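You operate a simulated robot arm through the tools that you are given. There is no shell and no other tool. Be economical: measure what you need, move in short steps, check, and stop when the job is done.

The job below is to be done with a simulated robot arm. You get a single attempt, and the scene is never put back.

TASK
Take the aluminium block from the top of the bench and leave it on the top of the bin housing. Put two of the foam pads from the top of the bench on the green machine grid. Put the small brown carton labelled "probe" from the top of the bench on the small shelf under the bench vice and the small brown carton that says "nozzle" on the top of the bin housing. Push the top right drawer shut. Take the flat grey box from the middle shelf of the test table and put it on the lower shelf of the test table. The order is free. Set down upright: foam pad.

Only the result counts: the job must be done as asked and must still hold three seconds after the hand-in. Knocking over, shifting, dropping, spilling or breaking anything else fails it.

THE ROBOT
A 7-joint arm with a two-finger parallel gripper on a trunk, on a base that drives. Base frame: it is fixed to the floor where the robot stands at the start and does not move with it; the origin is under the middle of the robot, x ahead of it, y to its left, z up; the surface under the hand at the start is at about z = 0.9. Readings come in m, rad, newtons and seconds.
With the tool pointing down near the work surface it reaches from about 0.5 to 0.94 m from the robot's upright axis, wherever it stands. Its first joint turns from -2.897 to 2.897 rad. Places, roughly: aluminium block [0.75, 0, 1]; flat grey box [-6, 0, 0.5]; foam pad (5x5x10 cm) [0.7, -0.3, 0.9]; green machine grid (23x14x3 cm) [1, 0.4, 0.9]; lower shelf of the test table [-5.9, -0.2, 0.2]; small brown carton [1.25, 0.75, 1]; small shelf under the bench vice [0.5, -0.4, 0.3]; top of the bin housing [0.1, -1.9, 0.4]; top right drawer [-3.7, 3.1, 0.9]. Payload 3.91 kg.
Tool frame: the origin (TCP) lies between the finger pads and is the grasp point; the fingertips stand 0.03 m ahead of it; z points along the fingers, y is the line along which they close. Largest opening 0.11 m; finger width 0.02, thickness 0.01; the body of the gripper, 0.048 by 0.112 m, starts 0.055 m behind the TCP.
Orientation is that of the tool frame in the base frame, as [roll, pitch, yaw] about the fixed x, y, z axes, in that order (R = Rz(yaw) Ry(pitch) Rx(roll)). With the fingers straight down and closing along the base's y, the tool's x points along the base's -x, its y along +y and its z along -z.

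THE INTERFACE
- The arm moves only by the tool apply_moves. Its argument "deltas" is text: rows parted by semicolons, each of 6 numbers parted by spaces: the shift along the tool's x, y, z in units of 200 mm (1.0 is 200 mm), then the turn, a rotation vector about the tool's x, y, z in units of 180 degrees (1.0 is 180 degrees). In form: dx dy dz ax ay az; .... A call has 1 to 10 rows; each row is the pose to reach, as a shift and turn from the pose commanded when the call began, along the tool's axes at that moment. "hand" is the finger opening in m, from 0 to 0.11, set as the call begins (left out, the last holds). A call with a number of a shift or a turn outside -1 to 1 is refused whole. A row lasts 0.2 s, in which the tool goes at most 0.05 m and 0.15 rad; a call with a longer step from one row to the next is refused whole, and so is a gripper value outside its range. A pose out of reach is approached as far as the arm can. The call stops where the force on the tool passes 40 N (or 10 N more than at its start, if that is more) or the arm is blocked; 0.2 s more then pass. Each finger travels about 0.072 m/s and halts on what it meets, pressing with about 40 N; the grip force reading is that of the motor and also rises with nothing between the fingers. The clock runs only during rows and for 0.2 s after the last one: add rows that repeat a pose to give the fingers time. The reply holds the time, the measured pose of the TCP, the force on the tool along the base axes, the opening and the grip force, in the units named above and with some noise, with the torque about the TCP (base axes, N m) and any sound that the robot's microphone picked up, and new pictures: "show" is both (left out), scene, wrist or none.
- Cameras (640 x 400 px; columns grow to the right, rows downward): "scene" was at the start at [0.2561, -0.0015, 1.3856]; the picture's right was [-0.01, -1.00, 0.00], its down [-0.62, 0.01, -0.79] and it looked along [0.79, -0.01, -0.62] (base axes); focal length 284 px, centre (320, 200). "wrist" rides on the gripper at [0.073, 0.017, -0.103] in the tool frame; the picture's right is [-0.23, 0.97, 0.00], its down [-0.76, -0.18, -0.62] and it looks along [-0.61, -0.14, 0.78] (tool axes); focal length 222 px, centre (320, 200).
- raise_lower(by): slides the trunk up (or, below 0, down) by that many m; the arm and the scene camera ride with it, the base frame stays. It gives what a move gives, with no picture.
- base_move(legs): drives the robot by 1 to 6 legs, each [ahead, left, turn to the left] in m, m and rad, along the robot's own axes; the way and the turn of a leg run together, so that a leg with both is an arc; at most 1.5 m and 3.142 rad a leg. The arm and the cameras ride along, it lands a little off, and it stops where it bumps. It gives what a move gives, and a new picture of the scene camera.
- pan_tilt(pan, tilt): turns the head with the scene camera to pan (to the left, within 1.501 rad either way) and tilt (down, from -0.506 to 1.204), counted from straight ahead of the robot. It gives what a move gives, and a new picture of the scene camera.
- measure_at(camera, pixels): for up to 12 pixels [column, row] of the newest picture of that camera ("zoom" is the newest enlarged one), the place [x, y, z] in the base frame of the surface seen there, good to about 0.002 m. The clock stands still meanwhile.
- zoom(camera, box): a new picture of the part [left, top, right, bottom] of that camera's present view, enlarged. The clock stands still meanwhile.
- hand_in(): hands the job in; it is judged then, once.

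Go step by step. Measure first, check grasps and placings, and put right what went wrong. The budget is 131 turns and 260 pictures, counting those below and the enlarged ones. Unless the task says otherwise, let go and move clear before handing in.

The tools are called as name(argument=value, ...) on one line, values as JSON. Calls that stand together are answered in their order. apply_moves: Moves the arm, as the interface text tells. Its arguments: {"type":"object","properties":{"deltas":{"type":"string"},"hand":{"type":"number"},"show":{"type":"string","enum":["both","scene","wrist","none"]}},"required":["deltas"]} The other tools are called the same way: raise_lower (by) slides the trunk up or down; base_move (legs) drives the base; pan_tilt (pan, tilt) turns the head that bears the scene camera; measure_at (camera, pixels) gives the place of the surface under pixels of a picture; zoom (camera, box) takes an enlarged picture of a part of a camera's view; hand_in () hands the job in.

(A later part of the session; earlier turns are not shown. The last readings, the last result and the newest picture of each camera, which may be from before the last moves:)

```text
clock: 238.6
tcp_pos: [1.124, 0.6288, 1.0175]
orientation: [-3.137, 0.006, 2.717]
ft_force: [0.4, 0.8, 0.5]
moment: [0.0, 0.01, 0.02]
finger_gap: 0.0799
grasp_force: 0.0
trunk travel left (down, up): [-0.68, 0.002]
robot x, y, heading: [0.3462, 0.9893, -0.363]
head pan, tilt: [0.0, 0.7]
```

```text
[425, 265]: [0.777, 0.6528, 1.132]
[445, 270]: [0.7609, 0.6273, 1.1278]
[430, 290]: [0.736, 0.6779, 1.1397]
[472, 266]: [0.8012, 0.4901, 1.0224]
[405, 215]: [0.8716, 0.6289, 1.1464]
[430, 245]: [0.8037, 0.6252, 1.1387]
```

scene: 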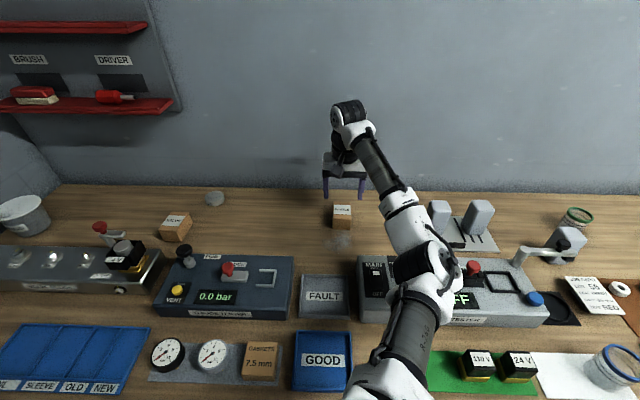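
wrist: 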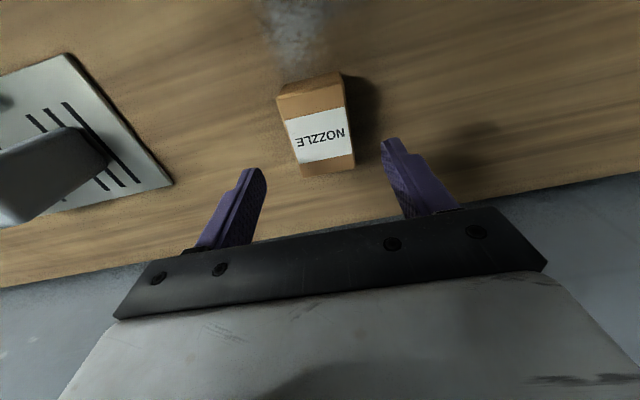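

Elbow underside may come near the valve tester. Back the base 6 cm and extend the arm to straighten it, then descend to z≈0.948.

base_move(legs=[[-0.06, 0, 0]])

apply_moves(deltas="-0.15 0.01 0 0 0 0; -0.3 0.018 0 0 0 0; -0.3 0.018 0.12 0 0 0; -0.3 0.018 0.24 0 0 0; -0.3 0.018 0.24 0 0 0", show="both")

measure_at(camera="scene", pixels=[[425, 255], [440, 265], [430, 280], [405, 215], [420, 235]])

```text
clock: 239.6
tcp_pos: [1.0665, 0.6489, 1.0187]
orientation: [-3.139, 0.004, 2.713]
ft_force: [-0.9, 0.1, 1.3]
moment: [0.02, 0.0, 0.01]
finger_gap: 0.0801
grasp_force: 0.1
trunk travel left (down, up): [-0.68, 0.002]
robot x, y, heading: [0.2926, 1.0119, -0.365]
head pan, tilt: [0.0, 0.7]
```

scene: 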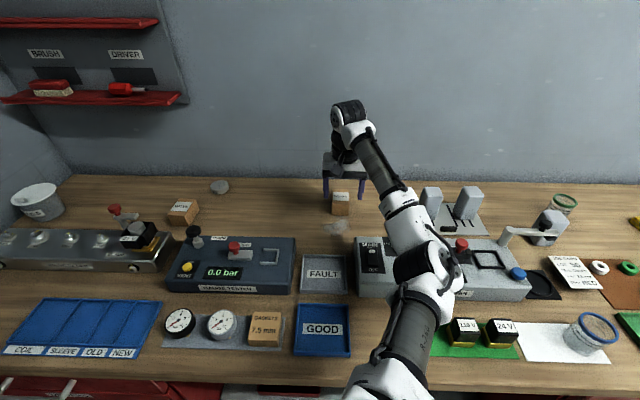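

```text
clock: 240.8
tcp_pos: [1.1267, 0.6265, 0.9693]
orientation: [-3.14, 0.006, 2.716]
ft_force: [0.3, 0.6, 0.4]
moment: [0.01, 0.01, 0.01]
finger_gap: 0.0799
grasp_force: 0.1
trunk travel left (down, up): [-0.68, 0.002]
robot x, y, heading: [0.2916, 1.0092, -0.363]
head pan, tilt: [0.0, 0.7]
```

scene: 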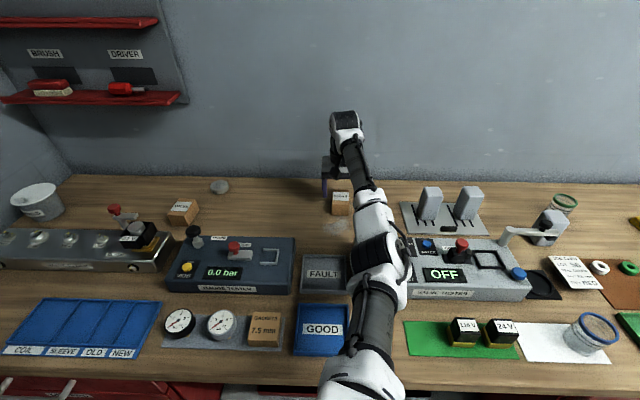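
wrist: 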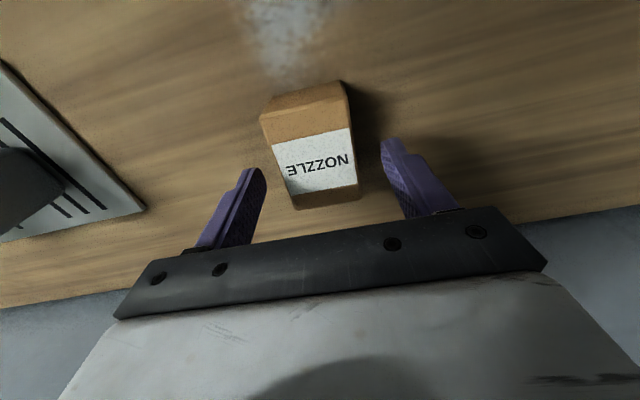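

```text
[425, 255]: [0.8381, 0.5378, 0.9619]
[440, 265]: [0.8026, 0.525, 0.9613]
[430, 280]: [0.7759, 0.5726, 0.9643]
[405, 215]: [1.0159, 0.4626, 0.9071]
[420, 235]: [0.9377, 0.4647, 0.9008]
```

No interference. Go down 2.5 cm more, close, lift.

apply_moves(deltas="0 0 0.06 0 0 0; 0 0 0.125 0 0 0; 0 0 0.125 0 0 0", show="none")

apply_moves(deltas="0 0 0 0 0 0; 0 0 0 0 0 0; 0 0 0 0 0 0; 0 0 0 0 0 0; 0 0 -0.2 0 0 0; 0 0 -0.4 0 0 0; 0 0 -0.6 0 0 0; 0 0 -0.8 0 0 0; 0 0 -1 0 0 0; 0 0 -1 0 0 0", hand=0.02, show="both")

```text
clock: 241.6
tcp_pos: [1.1261, 0.6272, 0.9436]
orientation: [-3.138, 0.005, 2.716]
ft_force: [-0.2, -0.9, -0.4]
moment: [-0.01, -0.02, 0.04]
finger_gap: 0.0799
grasp_force: 0.0
trunk travel left (down, up): [-0.68, 0.002]
robot x, y, heading: [0.2914, 1.0119, -0.358]
head pan, tilt: [0.0, 0.7]
```

```text
clock: 243.8
tcp_pos: [1.124, 0.6304, 1.1445]
orientation: [-3.139, 0.005, 2.716]
ft_force: [-0.5, -0.7, -1.2]
moment: [0.02, -0.01, 0.02]
finger_gap: 0.0517
grasp_force: 40.3
trunk travel left (down, up): [-0.68, 0.002]
robot x, y, heading: [0.2927, 1.0103, -0.362]
head pan, tilt: [0.0, 0.7]
```

scene: 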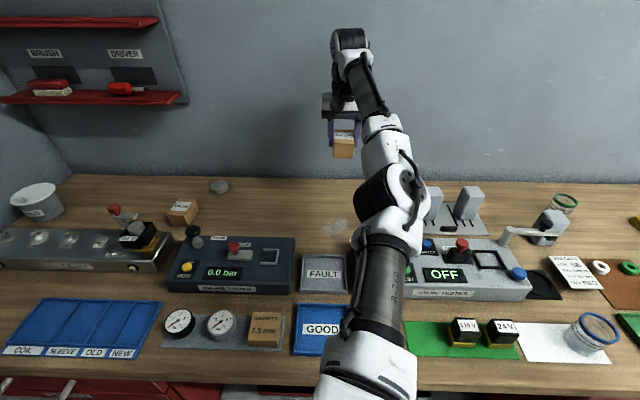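
wrist: 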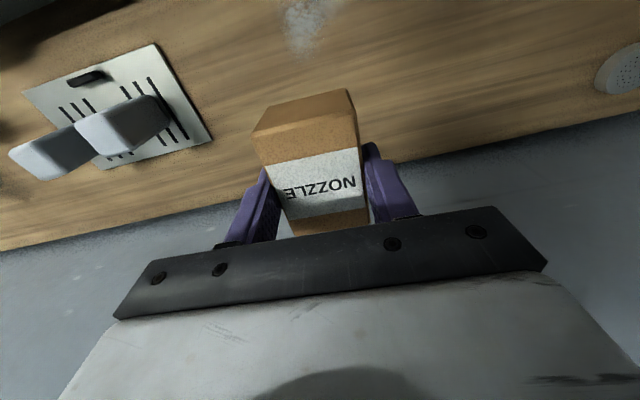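

NOZZLE held. Raise and retract the arm, then drive back along the corridor to the bin housing.

apply_moves(deltas="0.1 0 -0.1 0 0 0; 0.25 0 -0.2 0 0 0; 0.4 0 -0.3 0 0 0; 0.55 0 -0.4 0 0 0; 0.7 0 -0.5 0 0 0; 0.75 0 -0.5 0 0 0", show="none")

base_move(legs=[[0, 0, -0.036], [0, -1.4, 0], [0, -1.27, 0], [-0.26, 0, 0]])

```text
clock: 245.2
tcp_pos: [0.9872, 0.6907, 1.2412]
orientation: [-3.137, 0.003, 2.715]
ft_force: [0.9, 0.1, -1.3]
moment: [0.0, 0.04, -0.01]
finger_gap: 0.0517
grasp_force: 39.6
trunk travel left (down, up): [-0.68, 0.002]
robot x, y, heading: [0.291, 1.0121, -0.366]
head pan, tilt: [0.0, 0.7]
```

```text
clock: 267.9
tcp_pos: [-0.3594, -1.7047, 1.242]
orientation: [-3.139, 0.005, 2.655]
ft_force: [0.1, 0.5, -1.1]
moment: [0.01, 0.01, -0.01]
finger_gap: 0.0515
grasp_force: 40.2
trunk travel left (down, up): [-0.68, 0.002]
robot x, y, heading: [-1.037, -1.3412, -0.42]
head pan, tilt: [0.0, 0.7]
```

scene: 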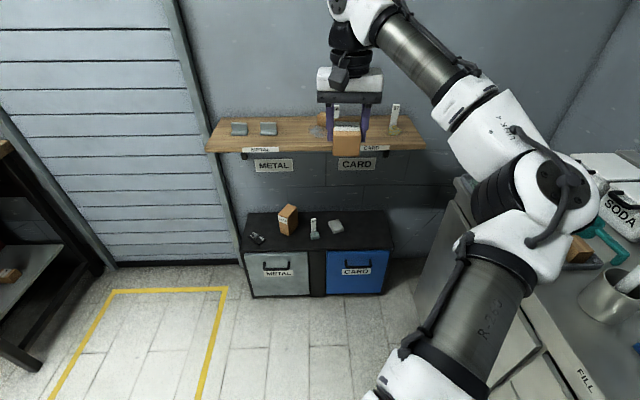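

The elbow is near the counter on the right; shift left 0.17 m before lowering. Measure the bracket and free spot too.

base_move(legs=[[0, 0.17, 0.02]])

raise_lower(by=-0.285)

apply_moves(deltas="0 0 0.24 0 0 0; 0 0 0.48 0 0 0; 0 0 0.72 0 0 0; 0 0 0.95 0 0 0; 0 0 0.95 0 0 0", show="none")

apply_moves(deltas="0 0 0.24 0 0 0; 0 0 0.48 0 0 0; 0 0 0.72 0 0 0; 0 0 0.95 0 0 0; 0 0 0.95 0 0 0", show="scene")

```text
clock: 269.9
tcp_pos: [-0.2835, -1.5333, 1.2406]
orientation: [-3.138, 0.005, 2.677]
ft_force: [0.6, 0.3, -2.6]
moment: [-0.03, 0.01, 0.05]
finger_gap: 0.0514
grasp_force: 39.6
trunk travel left (down, up): [-0.68, 0.002]
robot x, y, heading: [-0.9651, -1.1878, -0.4]
head pan, tilt: [0.0, 0.7]
```

scene: 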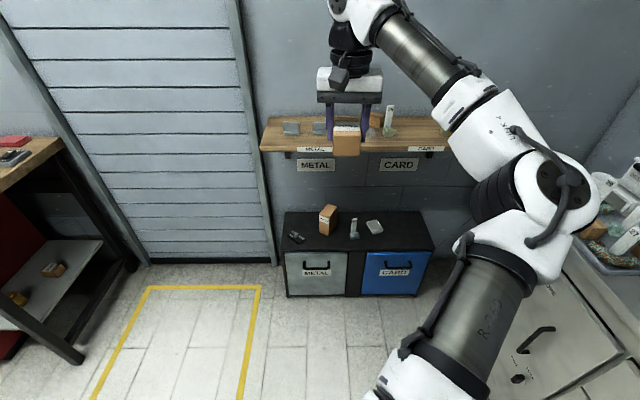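

```text
clock: 272.8
tcp_pos: [-0.2837, -1.534, 0.9554]
orientation: [-3.137, 0.007, 2.676]
ft_force: [-0.1, -0.8, -1.4]
moment: [-0.01, 0.0, 0.02]
finger_gap: 0.0515
grasp_force: 39.6
trunk travel left (down, up): [-0.395, 0.287]
robot x, y, heading: [-0.9674, -1.19, -0.403]
head pan, tilt: [0.0, 0.7]
```

```text
clock: 274.0
tcp_pos: [-0.2821, -1.5351, 0.7651]
orientation: [-3.139, 0.006, 2.675]
ft_force: [-0.4, 0.9, -1.8]
moment: [-0.03, 0.0, 0.01]
finger_gap: 0.0515
grasp_force: 39.6
trunk travel left (down, up): [-0.395, 0.287]
robot x, y, heading: [-0.9691, -1.1898, -0.402]
head pan, tilt: [0.0, 0.7]
```

```text
clock: 275.2
tcp_pos: [-0.286, -1.5392, 0.5746]
orientation: [-3.138, 0.005, 2.677]
ft_force: [-0.5, -0.1, -0.5]
moment: [-0.02, 0.0, -0.02]
finger_gap: 0.0515
grasp_force: 39.4
trunk travel left (down, up): [-0.395, 0.287]
robot x, y, heading: [-0.9688, -1.1884, -0.399]
head pan, tilt: [0.0, 0.7]
```

scene: 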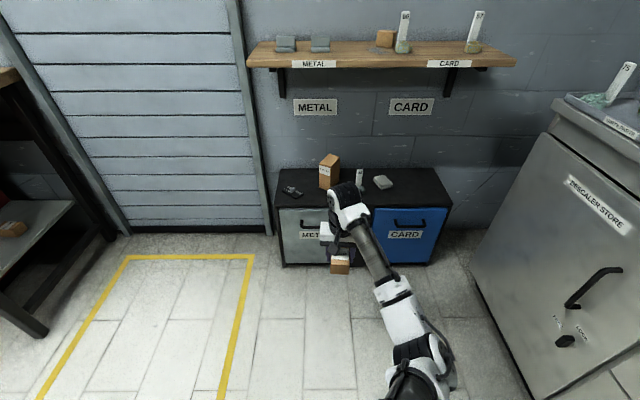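

Measure the free right end of the housing top and the right bracket.

measure_at(camera="scene", pixels=[[425, 190], [440, 203], [430, 175], [405, 200], [383, 182], [390, 182], [446, 200], [450, 85], [448, 95], [455, 72], [361, 172], [384, 178]])

```text
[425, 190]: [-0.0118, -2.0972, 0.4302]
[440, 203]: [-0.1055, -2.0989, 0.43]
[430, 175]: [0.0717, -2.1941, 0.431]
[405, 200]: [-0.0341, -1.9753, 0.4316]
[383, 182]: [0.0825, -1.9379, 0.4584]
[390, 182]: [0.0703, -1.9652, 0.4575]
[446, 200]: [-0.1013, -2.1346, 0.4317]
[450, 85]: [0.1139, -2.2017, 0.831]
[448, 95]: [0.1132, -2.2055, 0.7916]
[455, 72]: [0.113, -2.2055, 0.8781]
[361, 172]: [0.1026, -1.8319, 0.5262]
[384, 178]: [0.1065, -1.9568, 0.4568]
```

Target B ≈(0.01,-2.05). Shift base right 0.17, swing the tool right 0.19, then drive forward 0.4 m under the wood shelf.

base_move(legs=[[0, -0.17, 0]])

apply_moves(deltas="-0.013 -0.19 0.03 0 0 0; -0.026 -0.38 0.06 0 0 0; -0.039 -0.57 0.09 0 0 0; -0.052 -0.76 0.12 0 0 0; -0.064 -0.947 0.15 0 0 0; -0.064 -0.947 0.15 0 0 0", show="none")

base_move(legs=[[0.4, 0, 0]])

zoom(camera="wrist", box=[0, 0, 640, 400])

```text
clock: 277.1
tcp_pos: [-0.3537, -1.697, 0.5744]
orientation: [-3.138, 0.004, 2.675]
ft_force: [-0.5, -0.4, -0.5]
moment: [-0.02, -0.03, 0.0]
finger_gap: 0.0517
grasp_force: 40.2
trunk travel left (down, up): [-0.395, 0.287]
robot x, y, heading: [-1.0362, -1.3413, -0.404]
head pan, tilt: [0.0, 0.7]
```

scene: 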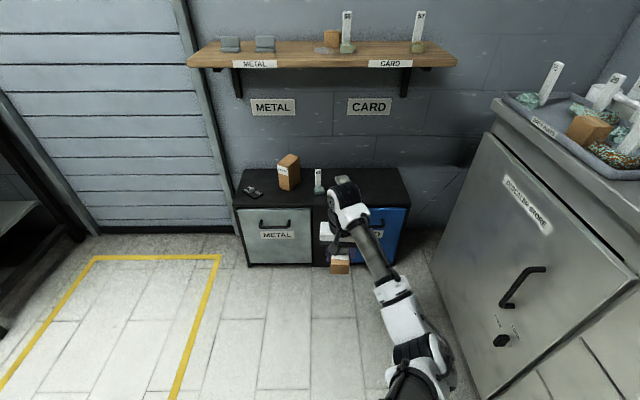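

```text
clock: 278.6
tcp_pos: [-0.4308, -1.8704, 0.5431]
orientation: [-3.14, 0.003, 2.673]
ft_force: [0.5, 0.2, -0.4]
moment: [0.01, -0.01, -0.02]
finger_gap: 0.0516
grasp_force: 40.1
trunk travel left (down, up): [-0.395, 0.287]
robot x, y, heading: [-1.0355, -1.3423, -0.403]
head pan, tilt: [0.0, 0.7]
```

```text
clock: 281.1
tcp_pos: [-0.061, -2.0309, 0.5432]
orientation: [-3.138, 0.006, 2.67]
ft_force: [0.7, 1.0, -1.5]
moment: [0.02, 0.0, -0.01]
finger_gap: 0.0513
grasp_force: 40.2
trunk travel left (down, up): [-0.395, 0.287]
robot x, y, heading: [-0.6646, -1.5045, -0.404]
head pan, tilt: [0.0, 0.7]
```

scene: 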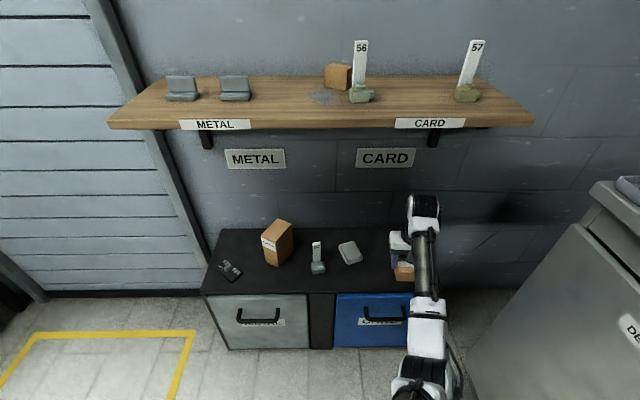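

```text
1.00 times, centred on (320, 200) of wrist (not enlarged: the box is as wide or as high as the picture)
```

zoom: 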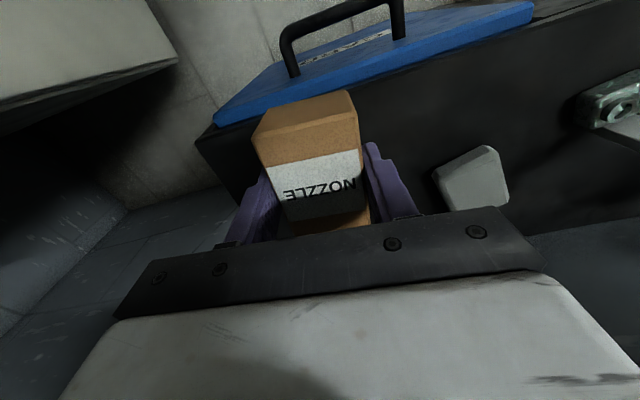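

Move 7 cm deeper and lower to just above the top.

apply_moves(deltas="-0.18 0.05 0 0 0 0; -0.36 0.1 0 0 0 0; -0.36 0.1 0.1 0 0 0; -0.36 0.1 0.2 0 0 0; -0.36 0.1 0.3 0 0 0; -0.36 0.1 0.3 0 0 0", show="both")

```text
clock: 282.5
tcp_pos: [0.0132, -2.045, 0.4852]
orientation: [-3.139, 0.005, 2.671]
ft_force: [-0.1, -0.2, -1.1]
moment: [0.04, 0.01, 0.01]
finger_gap: 0.0515
grasp_force: 40.2
trunk travel left (down, up): [-0.395, 0.287]
robot x, y, heading: [-0.6658, -1.5053, -0.408]
head pan, tilt: [0.0, 0.7]
```

scene: 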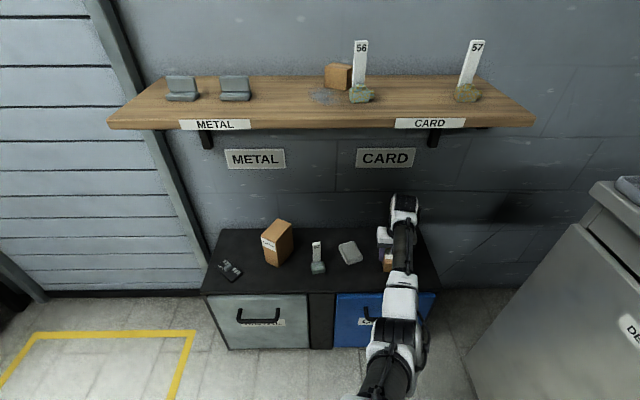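
wrist: 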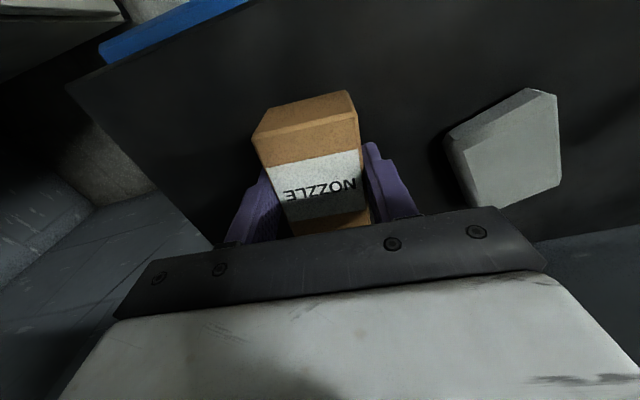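

Well placed on the top. Lower the last ~9 mm, release, rise, back out.

apply_moves(deltas="0 0 0.02 0 0 0; 0 0 0.04 0 0 0; 0 0 0.05 0 0 0; 0 0 0.05 0 0 0", show="none")

apply_moves(deltas="0 0 0 0 0 0; 0 0 0 0 0 0; 0 0 0 0 0 0; 0 0 -0.15 0 0 0; 0 0 -0.3 0 0 0; 0 0 -0.4 0 0 0; 0 0 -0.4 0 0 0", hand=0.075, show="wrist")

base_move(legs=[[-0.4, 0, 0]])

```text
clock: 283.5
tcp_pos: [0.0123, -2.046, 0.4747]
orientation: [-3.138, 0.003, 2.669]
ft_force: [1.1, -0.7, -0.9]
moment: [-0.02, -0.04, -0.04]
finger_gap: 0.0515
grasp_force: 40.2
trunk travel left (down, up): [-0.395, 0.287]
robot x, y, heading: [-0.6634, -1.5054, -0.404]
head pan, tilt: [0.0, 0.7]
```

```text
clock: 285.1
tcp_pos: [0.0115, -2.0457, 0.5539]
orientation: [-3.137, 0.005, 2.669]
ft_force: [-0.8, -0.6, -0.4]
moment: [-0.01, 0.01, 0.0]
finger_gap: 0.0751
grasp_force: 0.0
trunk travel left (down, up): [-0.395, 0.287]
robot x, y, heading: [-0.6664, -1.5003, -0.402]
head pan, tilt: [0.0, 0.7]
```

wrist: 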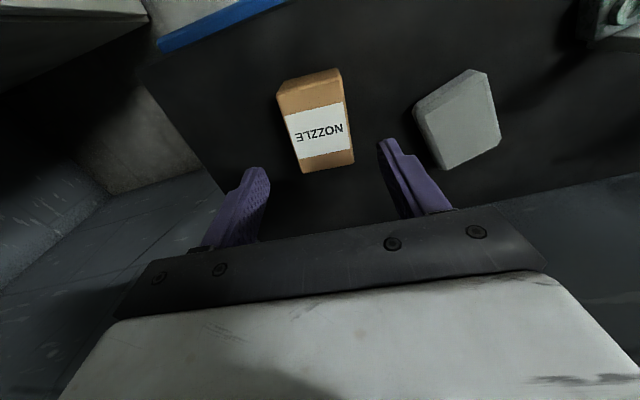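

```text
clock: 287.5
tcp_pos: [-0.3462, -1.8861, 0.5537]
orientation: [-3.14, 0.005, 2.677]
ft_force: [-0.1, -0.8, 0.0]
moment: [-0.02, 0.04, 0.0]
finger_gap: 0.0752
grasp_force: 0.1
trunk travel left (down, up): [-0.395, 0.287]
robot x, y, heading: [-1.0286, -1.3511, -0.402]
head pan, tilt: [0.0, 0.7]
```

scene: 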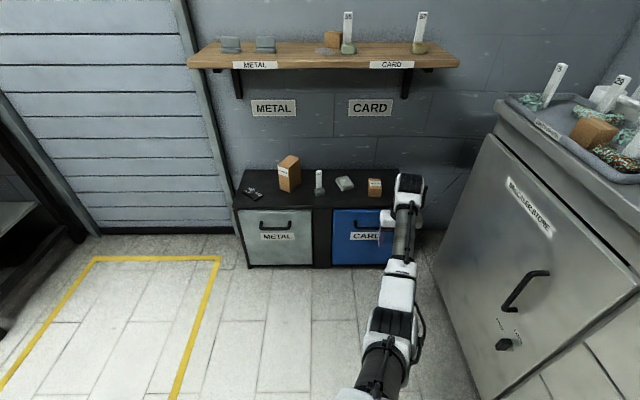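

Block, and NOZZLE are on the housing top. Raise up, retract, then turn to head to the test table.

raise_lower(by=0.285)

apply_moves(deltas="0 0 -0.24 0 0 0; 0 0 -0.48 0 0 0; 0.05 0.1 -0.7 0 0 0; 0.1 0.25 -0.9 0 0 0; 0.2 0.45 -1 0 0 0; 0.25 0.65 -1 0 0 0; 0.25 0.65 -1 0 0 0", show="none")

apply_moves(deltas="0.1 0.05 -0.22 0 0 0; 0.2 0.1 -0.44 0 0 0; 0.3 0.15 -0.66 0 0 0; 0.4 0.2 -0.85 0 0 0; 0.4 0.2 -0.85 0 0 0", show="none")

base_move(legs=[[0.15, 0.05, 0], [0, 0, 1.55], [0, 0, 1.55]])

```text
clock: 290.4
tcp_pos: [-0.3465, -1.8857, 0.8376]
orientation: [-3.138, 0.004, 2.678]
ft_force: [0.6, -0.1, 0.4]
moment: [0.0, 0.01, 0.01]
finger_gap: 0.0749
grasp_force: 0.0
trunk travel left (down, up): [-0.68, 0.002]
robot x, y, heading: [-1.0291, -1.3461, -0.402]
head pan, tilt: [0.0, 0.7]
```

```text
refused: row 4 steps farther than a row can; nothing moved
```

```text
clock: 291.6
tcp_pos: [-0.4, -1.8137, 1.0083]
orientation: [-3.139, 0.003, 2.678]
ft_force: [0.3, 0.2, -0.3]
moment: [0.0, -0.03, 0.01]
finger_gap: 0.0751
grasp_force: 0.0
trunk travel left (down, up): [-0.68, 0.002]
robot x, y, heading: [-1.0266, -1.3472, -0.401]
head pan, tilt: [0.0, 0.7]
```

```text
clock: 300.7
tcp_pos: [-1.4611, -0.8596, 1.0091]
orientation: [-3.139, 0.005, -0.532]
ft_force: [-0.1, 0.1, 0.5]
moment: [0.02, 0.01, -0.02]
finger_gap: 0.0751
grasp_force: 0.0
trunk travel left (down, up): [-0.68, 0.002]
robot x, y, heading: [-0.8644, -1.3668, 2.679]
head pan, tilt: [0.0, 0.7]
```

scene: 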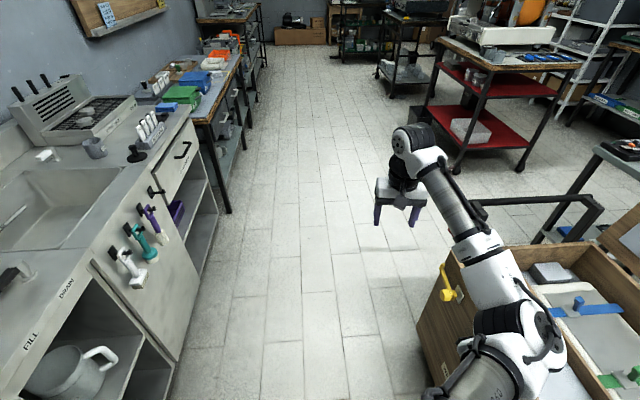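

Now facing the aisle; a cart with red shelves at (480,100) could be the test table. Measure.

measure_at(camera="scene", pixels=[[470, 130], [500, 85], [440, 125], [400, 70], [355, 55], [345, 30], [455, 145], [525, 150], [460, 48], [230, 200], [440, 270]])

zoom(camera="scene", box=[200, 0, 640, 180])

```text
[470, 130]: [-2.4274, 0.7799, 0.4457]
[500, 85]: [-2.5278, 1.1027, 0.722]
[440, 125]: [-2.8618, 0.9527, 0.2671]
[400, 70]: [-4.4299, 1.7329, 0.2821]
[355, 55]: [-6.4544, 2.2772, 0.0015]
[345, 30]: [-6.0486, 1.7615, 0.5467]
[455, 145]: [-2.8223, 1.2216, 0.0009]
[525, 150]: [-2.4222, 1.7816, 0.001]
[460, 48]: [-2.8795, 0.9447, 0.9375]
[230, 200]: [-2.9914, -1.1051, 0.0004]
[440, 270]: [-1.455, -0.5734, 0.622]
```

```text
1.45 times, centred on (420, 90) of scene
```

zoom: 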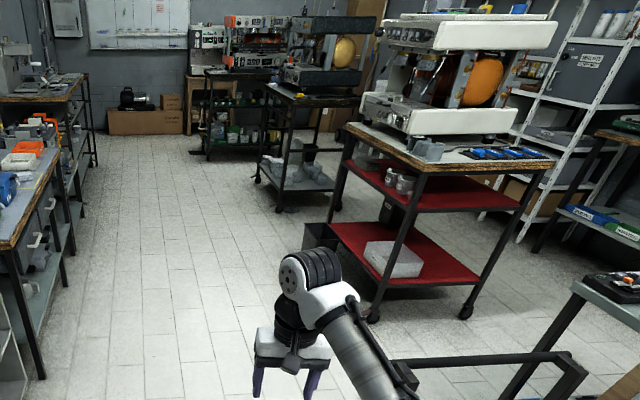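

The test table should be farther down the aisle on the left ((−6,0) lies along the same wall). Drive down the aisle.

base_move(legs=[[0, 0.07, 0.06], [1.5, 0, 0], [1.3, 0, 0]])

```text
clock: 314.7
tcp_pos: [-4.0442, 0.0542, 1.0085]
orientation: [-3.138, 0.004, -0.438]
ft_force: [0.2, 0.7, -0.4]
moment: [-0.03, -0.01, 0.02]
finger_gap: 0.0752
grasp_force: 0.1
trunk travel left (down, up): [-0.68, 0.002]
robot x, y, heading: [-3.4016, -0.3923, 2.768]
head pan, tilt: [0.0, 0.7]
```

scene: 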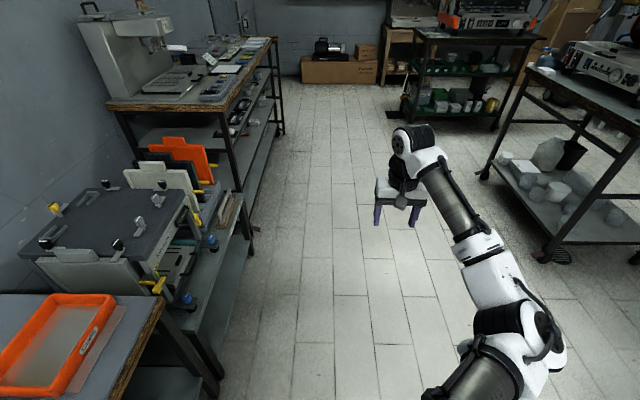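

measure_at(camera="scene", pixels=[[210, 104], [240, 70], [275, 42], [225, 140], [245, 140], [265, 110], [245, 190], [280, 130], [170, 130], [195, 390]])

zoom(camera="scene", box=[90, 0, 310, 240])

```text
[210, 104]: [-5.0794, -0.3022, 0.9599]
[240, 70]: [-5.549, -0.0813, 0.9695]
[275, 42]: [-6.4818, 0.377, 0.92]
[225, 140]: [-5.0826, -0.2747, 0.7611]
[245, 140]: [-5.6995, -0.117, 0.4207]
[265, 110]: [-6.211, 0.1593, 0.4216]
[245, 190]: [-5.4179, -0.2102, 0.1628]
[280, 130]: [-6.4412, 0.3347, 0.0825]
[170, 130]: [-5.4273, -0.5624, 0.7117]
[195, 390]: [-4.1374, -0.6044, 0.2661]
```

```text
1.67 times, centred on (200, 120) of scene
```

zoom: 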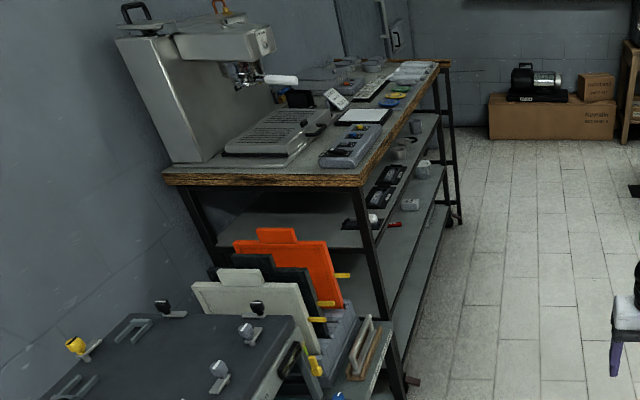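

Table shelves at z≈0.71, 0.42, 0.16. Check the right cart's position for passage.

measure_at(camera="scene", pixels=[[545, 255], [488, 172], [505, 165], [640, 150], [525, 65], [410, 125], [500, 130]])

base_move(legs=[[1.3, 0, -0.03]])

```text
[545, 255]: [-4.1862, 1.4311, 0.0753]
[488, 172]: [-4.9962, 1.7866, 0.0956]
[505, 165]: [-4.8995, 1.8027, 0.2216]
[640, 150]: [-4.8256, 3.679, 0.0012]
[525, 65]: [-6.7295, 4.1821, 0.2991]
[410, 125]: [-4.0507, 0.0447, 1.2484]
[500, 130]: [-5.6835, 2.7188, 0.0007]
```

```text
clock: 321.3
tcp_pos: [-5.2687, 0.5195, 1.0094]
orientation: [-3.137, 0.004, -0.427]
ft_force: [-0.6, 1.1, -0.3]
moment: [0.02, 0.01, 0.0]
finger_gap: 0.0748
grasp_force: 0.1
trunk travel left (down, up): [-0.68, 0.002]
robot x, y, heading: [-4.6235, 0.0752, 2.782]
head pan, tilt: [0.0, 0.7]
```

scene: 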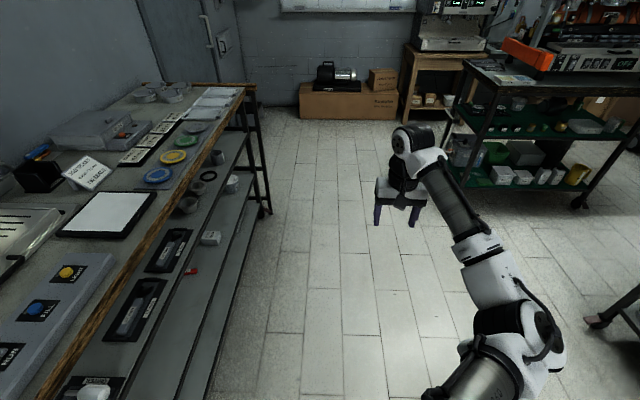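

Drive to a stand-off in front of the test table and turn left to face it.

base_move(legs=[[1.0, -0.45, 0], [0, 0, 1.48]])

pan_tilt(pan=0.1, tilt=0.8)

```text
clock: 330.6
tcp_pos: [-5.8933, 0.2514, 1.0084]
orientation: [-3.138, 0.005, 1.046]
ft_force: [-0.9, -0.5, -0.2]
moment: [0.0, 0.01, 0.0]
finger_gap: 0.0748
grasp_force: 0.1
trunk travel left (down, up): [-0.68, 0.002]
robot x, y, heading: [-5.3915, 0.849, -2.029]
head pan, tilt: [0.0, 0.7]
```

scene: 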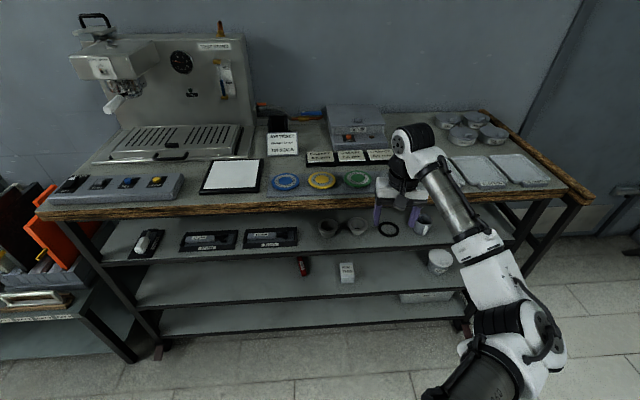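

```text
clock: 331.3
tcp_pos: [-5.8922, 0.2511, 1.0094]
orientation: [-3.139, 0.004, 1.047]
ft_force: [-0.4, -0.4, -0.8]
moment: [-0.03, -0.02, 0.0]
finger_gap: 0.075
grasp_force: 0.0
trunk travel left (down, up): [-0.68, 0.002]
robot x, y, heading: [-5.3898, 0.8489, -2.029]
head pan, tilt: [0.099, 0.799]
```

scene: 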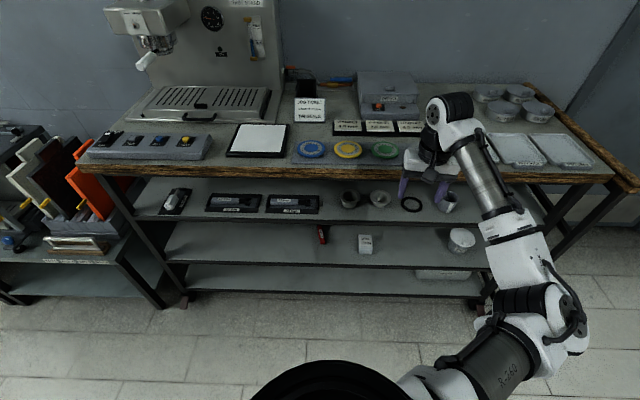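

zoom(camera="scene", box=[160, 180, 500, 300])

measure_at(camera="scene", pixels=[[365, 240], [320, 235], [460, 238], [440, 273], [400, 255], [300, 245], [250, 245], [300, 275], [400, 275], [230, 195], [360, 200], [470, 285]])

```text
1.88 times, centred on (330, 240) of scene
```

zoom: 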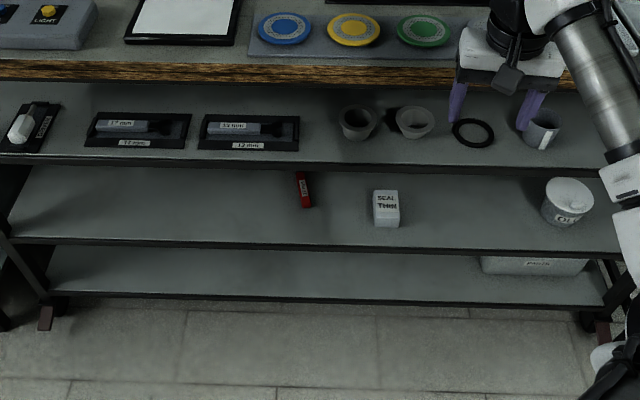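

```text
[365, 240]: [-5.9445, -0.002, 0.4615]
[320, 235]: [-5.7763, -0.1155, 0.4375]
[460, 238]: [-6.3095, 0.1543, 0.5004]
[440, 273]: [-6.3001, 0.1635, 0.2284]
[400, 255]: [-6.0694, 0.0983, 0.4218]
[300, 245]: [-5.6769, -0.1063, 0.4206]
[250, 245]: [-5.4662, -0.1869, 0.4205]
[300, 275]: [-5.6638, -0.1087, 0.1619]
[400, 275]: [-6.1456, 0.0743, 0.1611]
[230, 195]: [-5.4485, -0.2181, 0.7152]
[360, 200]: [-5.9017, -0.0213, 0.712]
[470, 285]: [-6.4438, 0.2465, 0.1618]
```

zoom(camera="scene", box=[310, 215, 410, 270])

zoom(camera="scene", box=[400, 220, 500, 290])

```text
6.40 times, centred on (360, 242) of scene
```

zoom: 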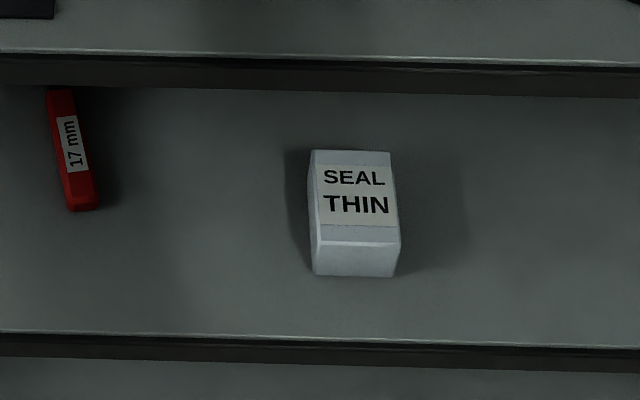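

```text
5.71 times, centred on (450, 255) of scene
```

zoom: 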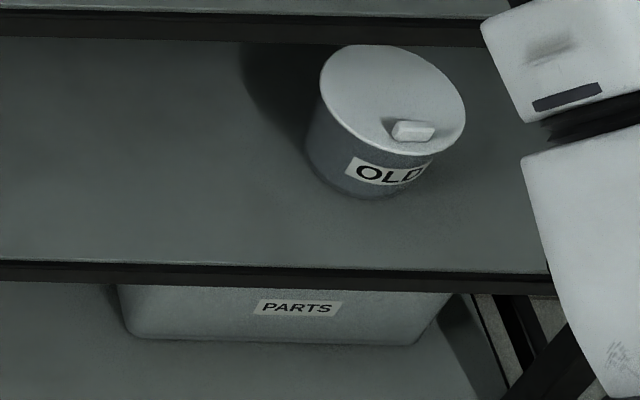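

The flat grey box is "SEAL THIN" on the middle shelf (z≈0.42). Measure its corners and shelf edges.

zoom(camera="scene", box=[310, 215, 410, 290])

measure_at(camera="scene", pixels=[[360, 235], [371, 235], [361, 247], [371, 247], [366, 252], [366, 256], [366, 264], [366, 276], [366, 292], [366, 225], [310, 260], [420, 264]])

```text
5.33 times, centred on (360, 252) of scene
```

zoom: 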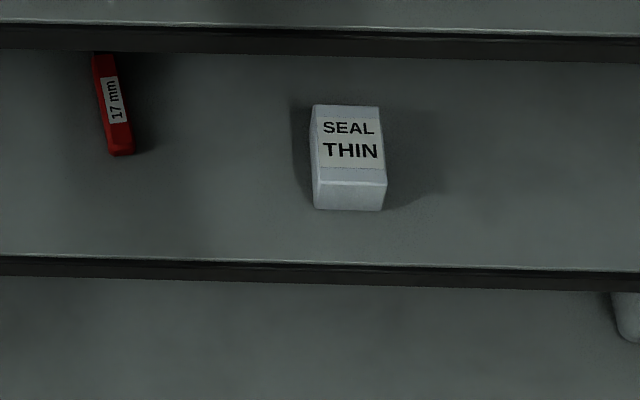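

```text
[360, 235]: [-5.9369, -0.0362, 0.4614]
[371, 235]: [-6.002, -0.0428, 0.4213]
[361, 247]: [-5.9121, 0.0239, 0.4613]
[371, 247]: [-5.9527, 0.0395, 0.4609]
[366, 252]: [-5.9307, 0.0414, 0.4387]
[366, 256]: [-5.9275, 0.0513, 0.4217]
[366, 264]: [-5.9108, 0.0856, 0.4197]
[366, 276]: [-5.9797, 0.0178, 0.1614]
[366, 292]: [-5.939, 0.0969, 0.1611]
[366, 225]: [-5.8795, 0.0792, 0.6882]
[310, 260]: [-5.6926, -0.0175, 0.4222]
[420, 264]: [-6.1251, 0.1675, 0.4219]
```

Box centre ≈(-5.945,0.001), 4.4×6.5 cm, top z 0.461; shelf edge ~9 cm in front of its centre. Square up, back off 0.1 m, and tilt the tool 45° forward.

base_move(legs=[[0, 0, 0.063], [-0.1, 0, 0]])

apply_moves(deltas="0 0 0 0 0 -0.013; 0 0 0 0 0 -0.026; 0 0 0 0 0 -0.0405", show="none")

apply_moves(deltas="0 0 0 0 -0.045 0; 0 0 0 0 -0.09 0; 0 0 0 0 -0.135 0; 0 0 0 0 -0.18 0; 0 0 0 0 -0.22 0; 0 0 0 0 -0.25 0; 0 0 0 0 -0.25 0", show="scene")

```text
clock: 332.9
tcp_pos: [-5.8143, 0.3128, 1.01]
orientation: [-3.139, 0.006, 1.11]
ft_force: [0.8, 0.5, 1.1]
moment: [-0.02, 0.02, 0.02]
finger_gap: 0.0751
grasp_force: 0.2
trunk travel left (down, up): [-0.68, 0.002]
robot x, y, heading: [-5.3535, 0.9424, -1.966]
head pan, tilt: [0.099, 0.799]
```

scene: 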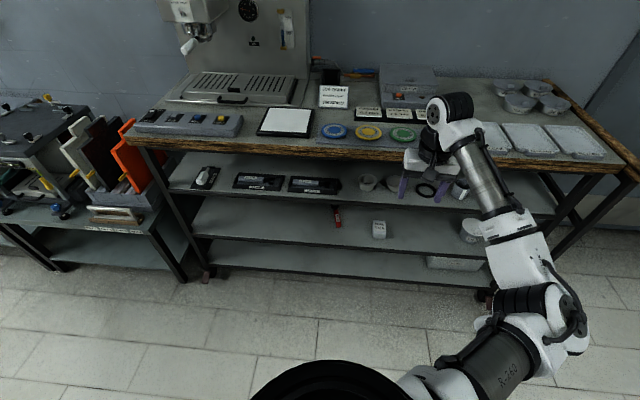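

```text
clock: 333.7
tcp_pos: [-5.8128, 0.3119, 1.0098]
orientation: [-3.138, 0.003, 1.237]
ft_force: [-0.3, -0.5, 0.6]
moment: [0.02, -0.04, 0.03]
finger_gap: 0.0748
grasp_force: 0.1
trunk travel left (down, up): [-0.68, 0.002]
robot x, y, heading: [-5.3502, 0.9419, -1.967]
head pan, tilt: [0.099, 0.799]
```

```text
clock: 335.3
tcp_pos: [-5.8135, 0.3143, 1.0081]
orientation: [-3.134, 0.79, 1.242]
ft_force: [0.4, 0.2, 0.5]
moment: [0.01, -0.02, -0.01]
finger_gap: 0.0748
grasp_force: 0.1
trunk travel left (down, up): [-0.68, 0.002]
robot x, y, heading: [-5.3514, 0.9417, -1.968]
head pan, tilt: [0.099, 0.799]
```

scene: 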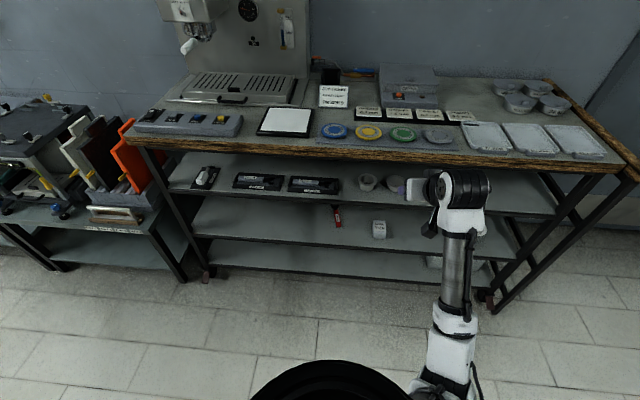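

Tilt reached (pitch 0.79). Lower the trunk 0.4 m and the tool by 0.1 m, correcting yaw slightly.

raise_lower(by=-0.4)

apply_moves(deltas="0.12 0 0.12 0.007 0 0.007; 0.24 0 0.24 0.0147 0 0.0145; 0.34 0 0.33 0.0147 0 0.0145; 0.34 0 0.33 0.0147 0 0.0145", show="both")

```text
clock: 339.1
tcp_pos: [-5.8146, 0.3128, 0.6095]
orientation: [-3.136, 0.789, 1.243]
ft_force: [-0.4, -0.1, -0.2]
moment: [0.04, 0.0, 0.0]
finger_gap: 0.075
grasp_force: 0.1
trunk travel left (down, up): [-0.28, 0.402]
robot x, y, heading: [-5.3521, 0.9391, -1.967]
head pan, tilt: [0.099, 0.799]
```

```text
clock: 339.8
tcp_pos: [-5.8461, 0.3053, 0.6188]
orientation: [-2.876, 0.884, 1.374]
ft_force: [0.4, 0.1, 0.2]
moment: [0.03, 0.01, 0.0]
finger_gap: 0.075
grasp_force: 0.2
trunk travel left (down, up): [-0.28, 0.402]
robot x, y, heading: [-5.3538, 0.9419, -1.969]
head pan, tilt: [0.099, 0.799]
stopped in row 3: the arm was blocked; the commanded pose is now the measured one
```

scene: 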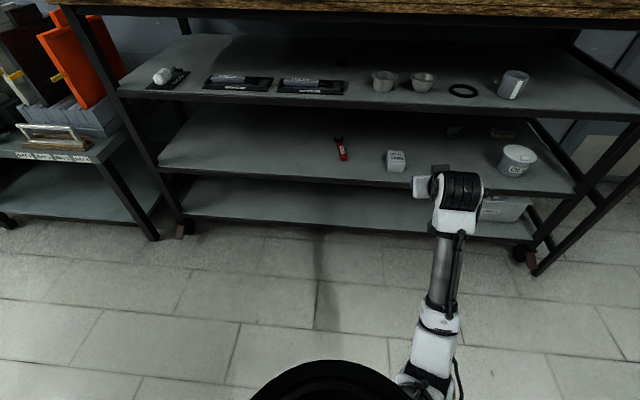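
wrist: 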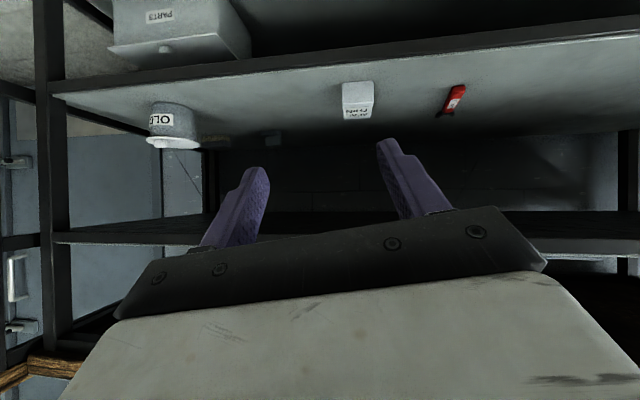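

Blocked again because the arm is folded (elbow onto base). Raise 0.1 m, restore the orientation, and back the base away while extending the arm.

raise_lower(by=0.1)

apply_moves(deltas="0 0 0 -0.0184 0.0182 0.019; 0 0 0 -0.0367 0.0364 0.0381; 0 0 0 -0.0367 0.0364 0.0381", show="none")

base_move(legs=[[-0.2, 0, 0]])

```text
clock: 341.2
tcp_pos: [-5.8489, 0.3072, 0.7109]
orientation: [-2.896, 0.876, 1.353]
ft_force: [0.1, -0.2, 0.2]
moment: [-0.01, 0.01, -0.02]
finger_gap: 0.075
grasp_force: 0.0
trunk travel left (down, up): [-0.38, 0.302]
robot x, y, heading: [-5.3571, 0.9398, -1.968]
head pan, tilt: [0.099, 0.799]
```

```text
clock: 342.0
tcp_pos: [-5.848, 0.3073, 0.7127]
orientation: [3.125, 0.777, 1.158]
ft_force: [0.7, 0.5, 0.4]
moment: [0.02, -0.03, 0.0]
finger_gap: 0.0752
grasp_force: 0.0
trunk travel left (down, up): [-0.38, 0.302]
robot x, y, heading: [-5.3501, 0.9471, -1.971]
head pan, tilt: [0.099, 0.799]
```

```text
clock: 343.5
tcp_pos: [-5.7728, 0.4831, 0.7107]
orientation: [3.128, 0.778, 1.162]
ft_force: [0.9, -1.1, 0.0]
moment: [0.02, -0.02, -0.04]
finger_gap: 0.0749
grasp_force: 0.0
trunk travel left (down, up): [-0.38, 0.302]
robot x, y, heading: [-5.2802, 1.1224, -1.966]
head pan, tilt: [0.099, 0.799]
```

scene: 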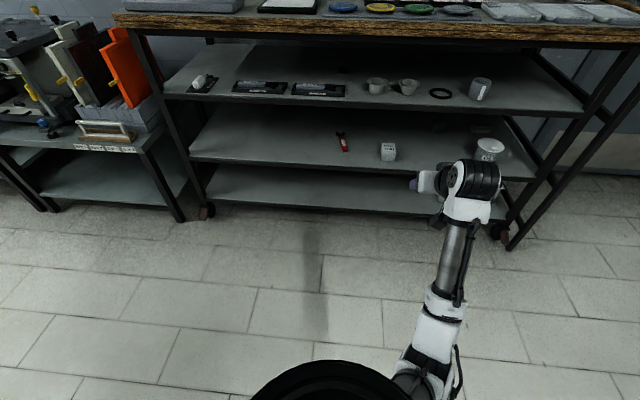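

Now extend forward 0.17 m and descend in steps.

apply_moves(deltas="-0.095 0 0.203 0 0 0; -0.19 0 0.406 0 0 0; -0.285 0 0.61 0 0 0; -0.382 0 0.813 0 0 0; -0.382 0 0.813 0 0 0", show="none")

apply_moves(deltas="0.16 0 0.16 0 0 0; 0.32 0 0.32 0 0 0; 0.48 0 0.47 0 0 0; 0.62 0 0.61 0 0 0; 0.62 0 0.61 0 0 0", show="both")

```text
clock: 344.7
tcp_pos: [-5.8361, 0.3289, 0.6474]
orientation: [3.129, 0.776, 1.161]
ft_force: [-0.1, 0.1, 0.1]
moment: [0.02, 0.03, 0.02]
finger_gap: 0.0749
grasp_force: 0.0
trunk travel left (down, up): [-0.38, 0.302]
robot x, y, heading: [-5.2805, 1.1173, -1.96]
head pan, tilt: [0.099, 0.799]
```

```text
clock: 345.9
tcp_pos: [-5.8326, 0.3274, 0.4755]
orientation: [3.127, 0.776, 1.16]
ft_force: [0.2, -0.2, 0.1]
moment: [0.03, -0.04, -0.03]
finger_gap: 0.0751
grasp_force: 0.0
trunk travel left (down, up): [-0.38, 0.302]
robot x, y, heading: [-5.277, 1.1164, -1.967]
head pan, tilt: [0.099, 0.799]
```

scene: 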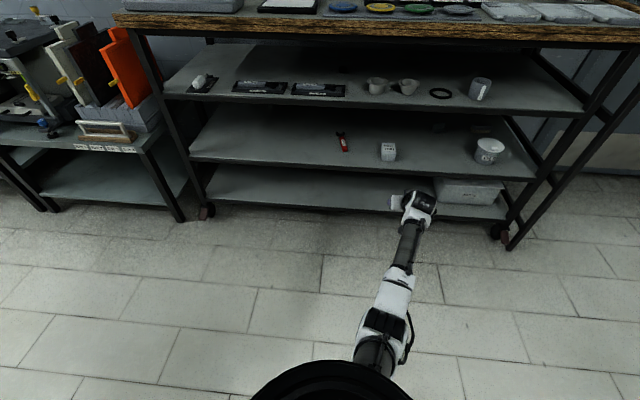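
wrist: 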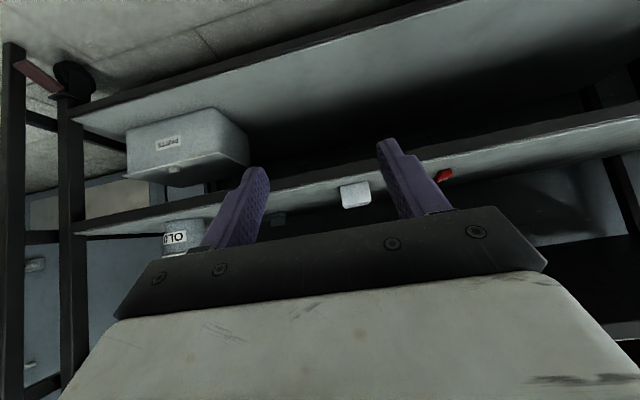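

Shift 2.3 cm sideways to line up with the box, then drive forward 0.25 m.

apply_moves(deltas="0 0.06 0 0 0 0; 0 0.115 0 0 0 0; 0 0.115 0 0 0 0", show="none")

base_move(legs=[[0.25, 0, 0]])

zoom(camera="wrist", box=[0, 0, 640, 400])

```text
clock: 346.7
tcp_pos: [-5.812, 0.3184, 0.4751]
orientation: [3.128, 0.775, 1.16]
ft_force: [-0.3, -0.1, -0.2]
moment: [-0.01, -0.02, -0.01]
finger_gap: 0.0749
grasp_force: 0.0
trunk travel left (down, up): [-0.38, 0.302]
robot x, y, heading: [-5.2786, 1.1194, -1.966]
head pan, tilt: [0.099, 0.799]
```

```text
clock: 348.5
tcp_pos: [-5.9163, 0.1036, 0.4754]
orientation: [3.127, 0.775, 1.151]
ft_force: [-0.4, 0.2, 0.6]
moment: [0.01, 0.0, 0.02]
finger_gap: 0.075
grasp_force: 0.0
trunk travel left (down, up): [-0.38, 0.302]
robot x, y, heading: [-5.3737, 0.898, -1.976]
head pan, tilt: [0.099, 0.799]
```

scene: 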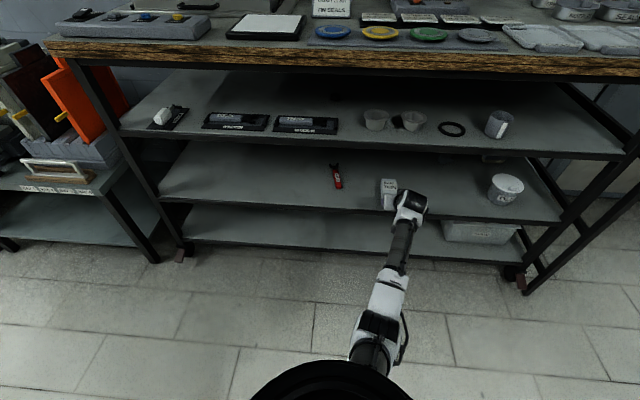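

```text
1.00 times, centred on (320, 200) of wrist (not enlarged: the box is as wide or as high as the picture)
```

zoom: 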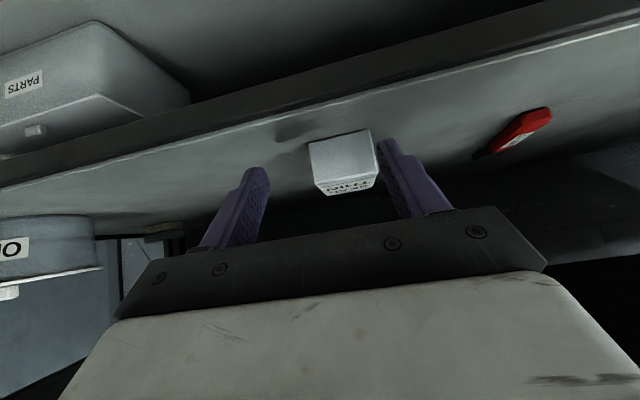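

Box lies slightly to the right between the fingers (345,160). Correct sideways 1.5 cm, advance 10 cm, lower 2 cm.

apply_moves(deltas="0 0.078 0 0 0 0; -0.088 0.078 0.089 0 0 0; -0.175 0.078 0.178 0 0 0; -0.263 0.078 0.267 0 0 0; -0.35 0.078 0.355 0 0 0; -0.31 0.078 0.39 0 0 0; -0.279 0.078 0.425 0 0 0; -0.279 0.078 0.425 0 0 0", show="both")

```text
clock: 350.3
tcp_pos: [-5.9377, 0.01, 0.457]
orientation: [3.128, 0.777, 1.15]
ft_force: [-0.4, -0.4, 0.6]
moment: [-0.01, 0.02, -0.01]
finger_gap: 0.0752
grasp_force: 0.1
out of reach, approached as far as the arm can: row 5, 6, 7, 8
trunk travel left (down, up): [-0.38, 0.302]
robot x, y, heading: [-5.3719, 0.8954, -1.974]
head pan, tilt: [0.099, 0.799]
```

scene: 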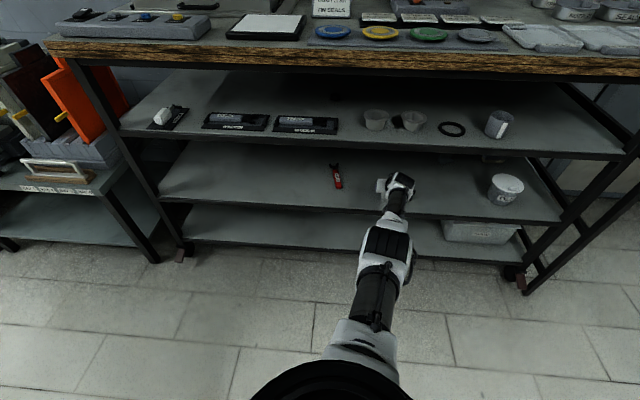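
wrist: 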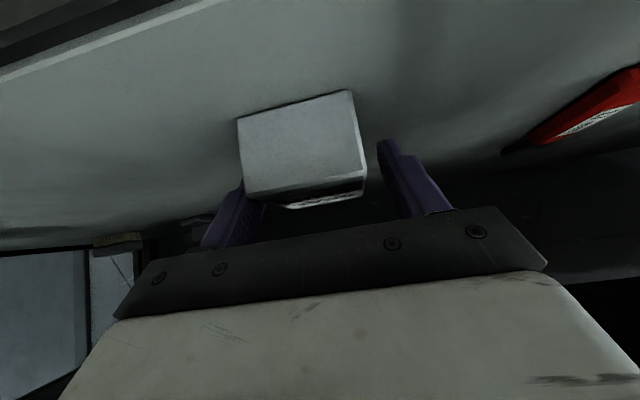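

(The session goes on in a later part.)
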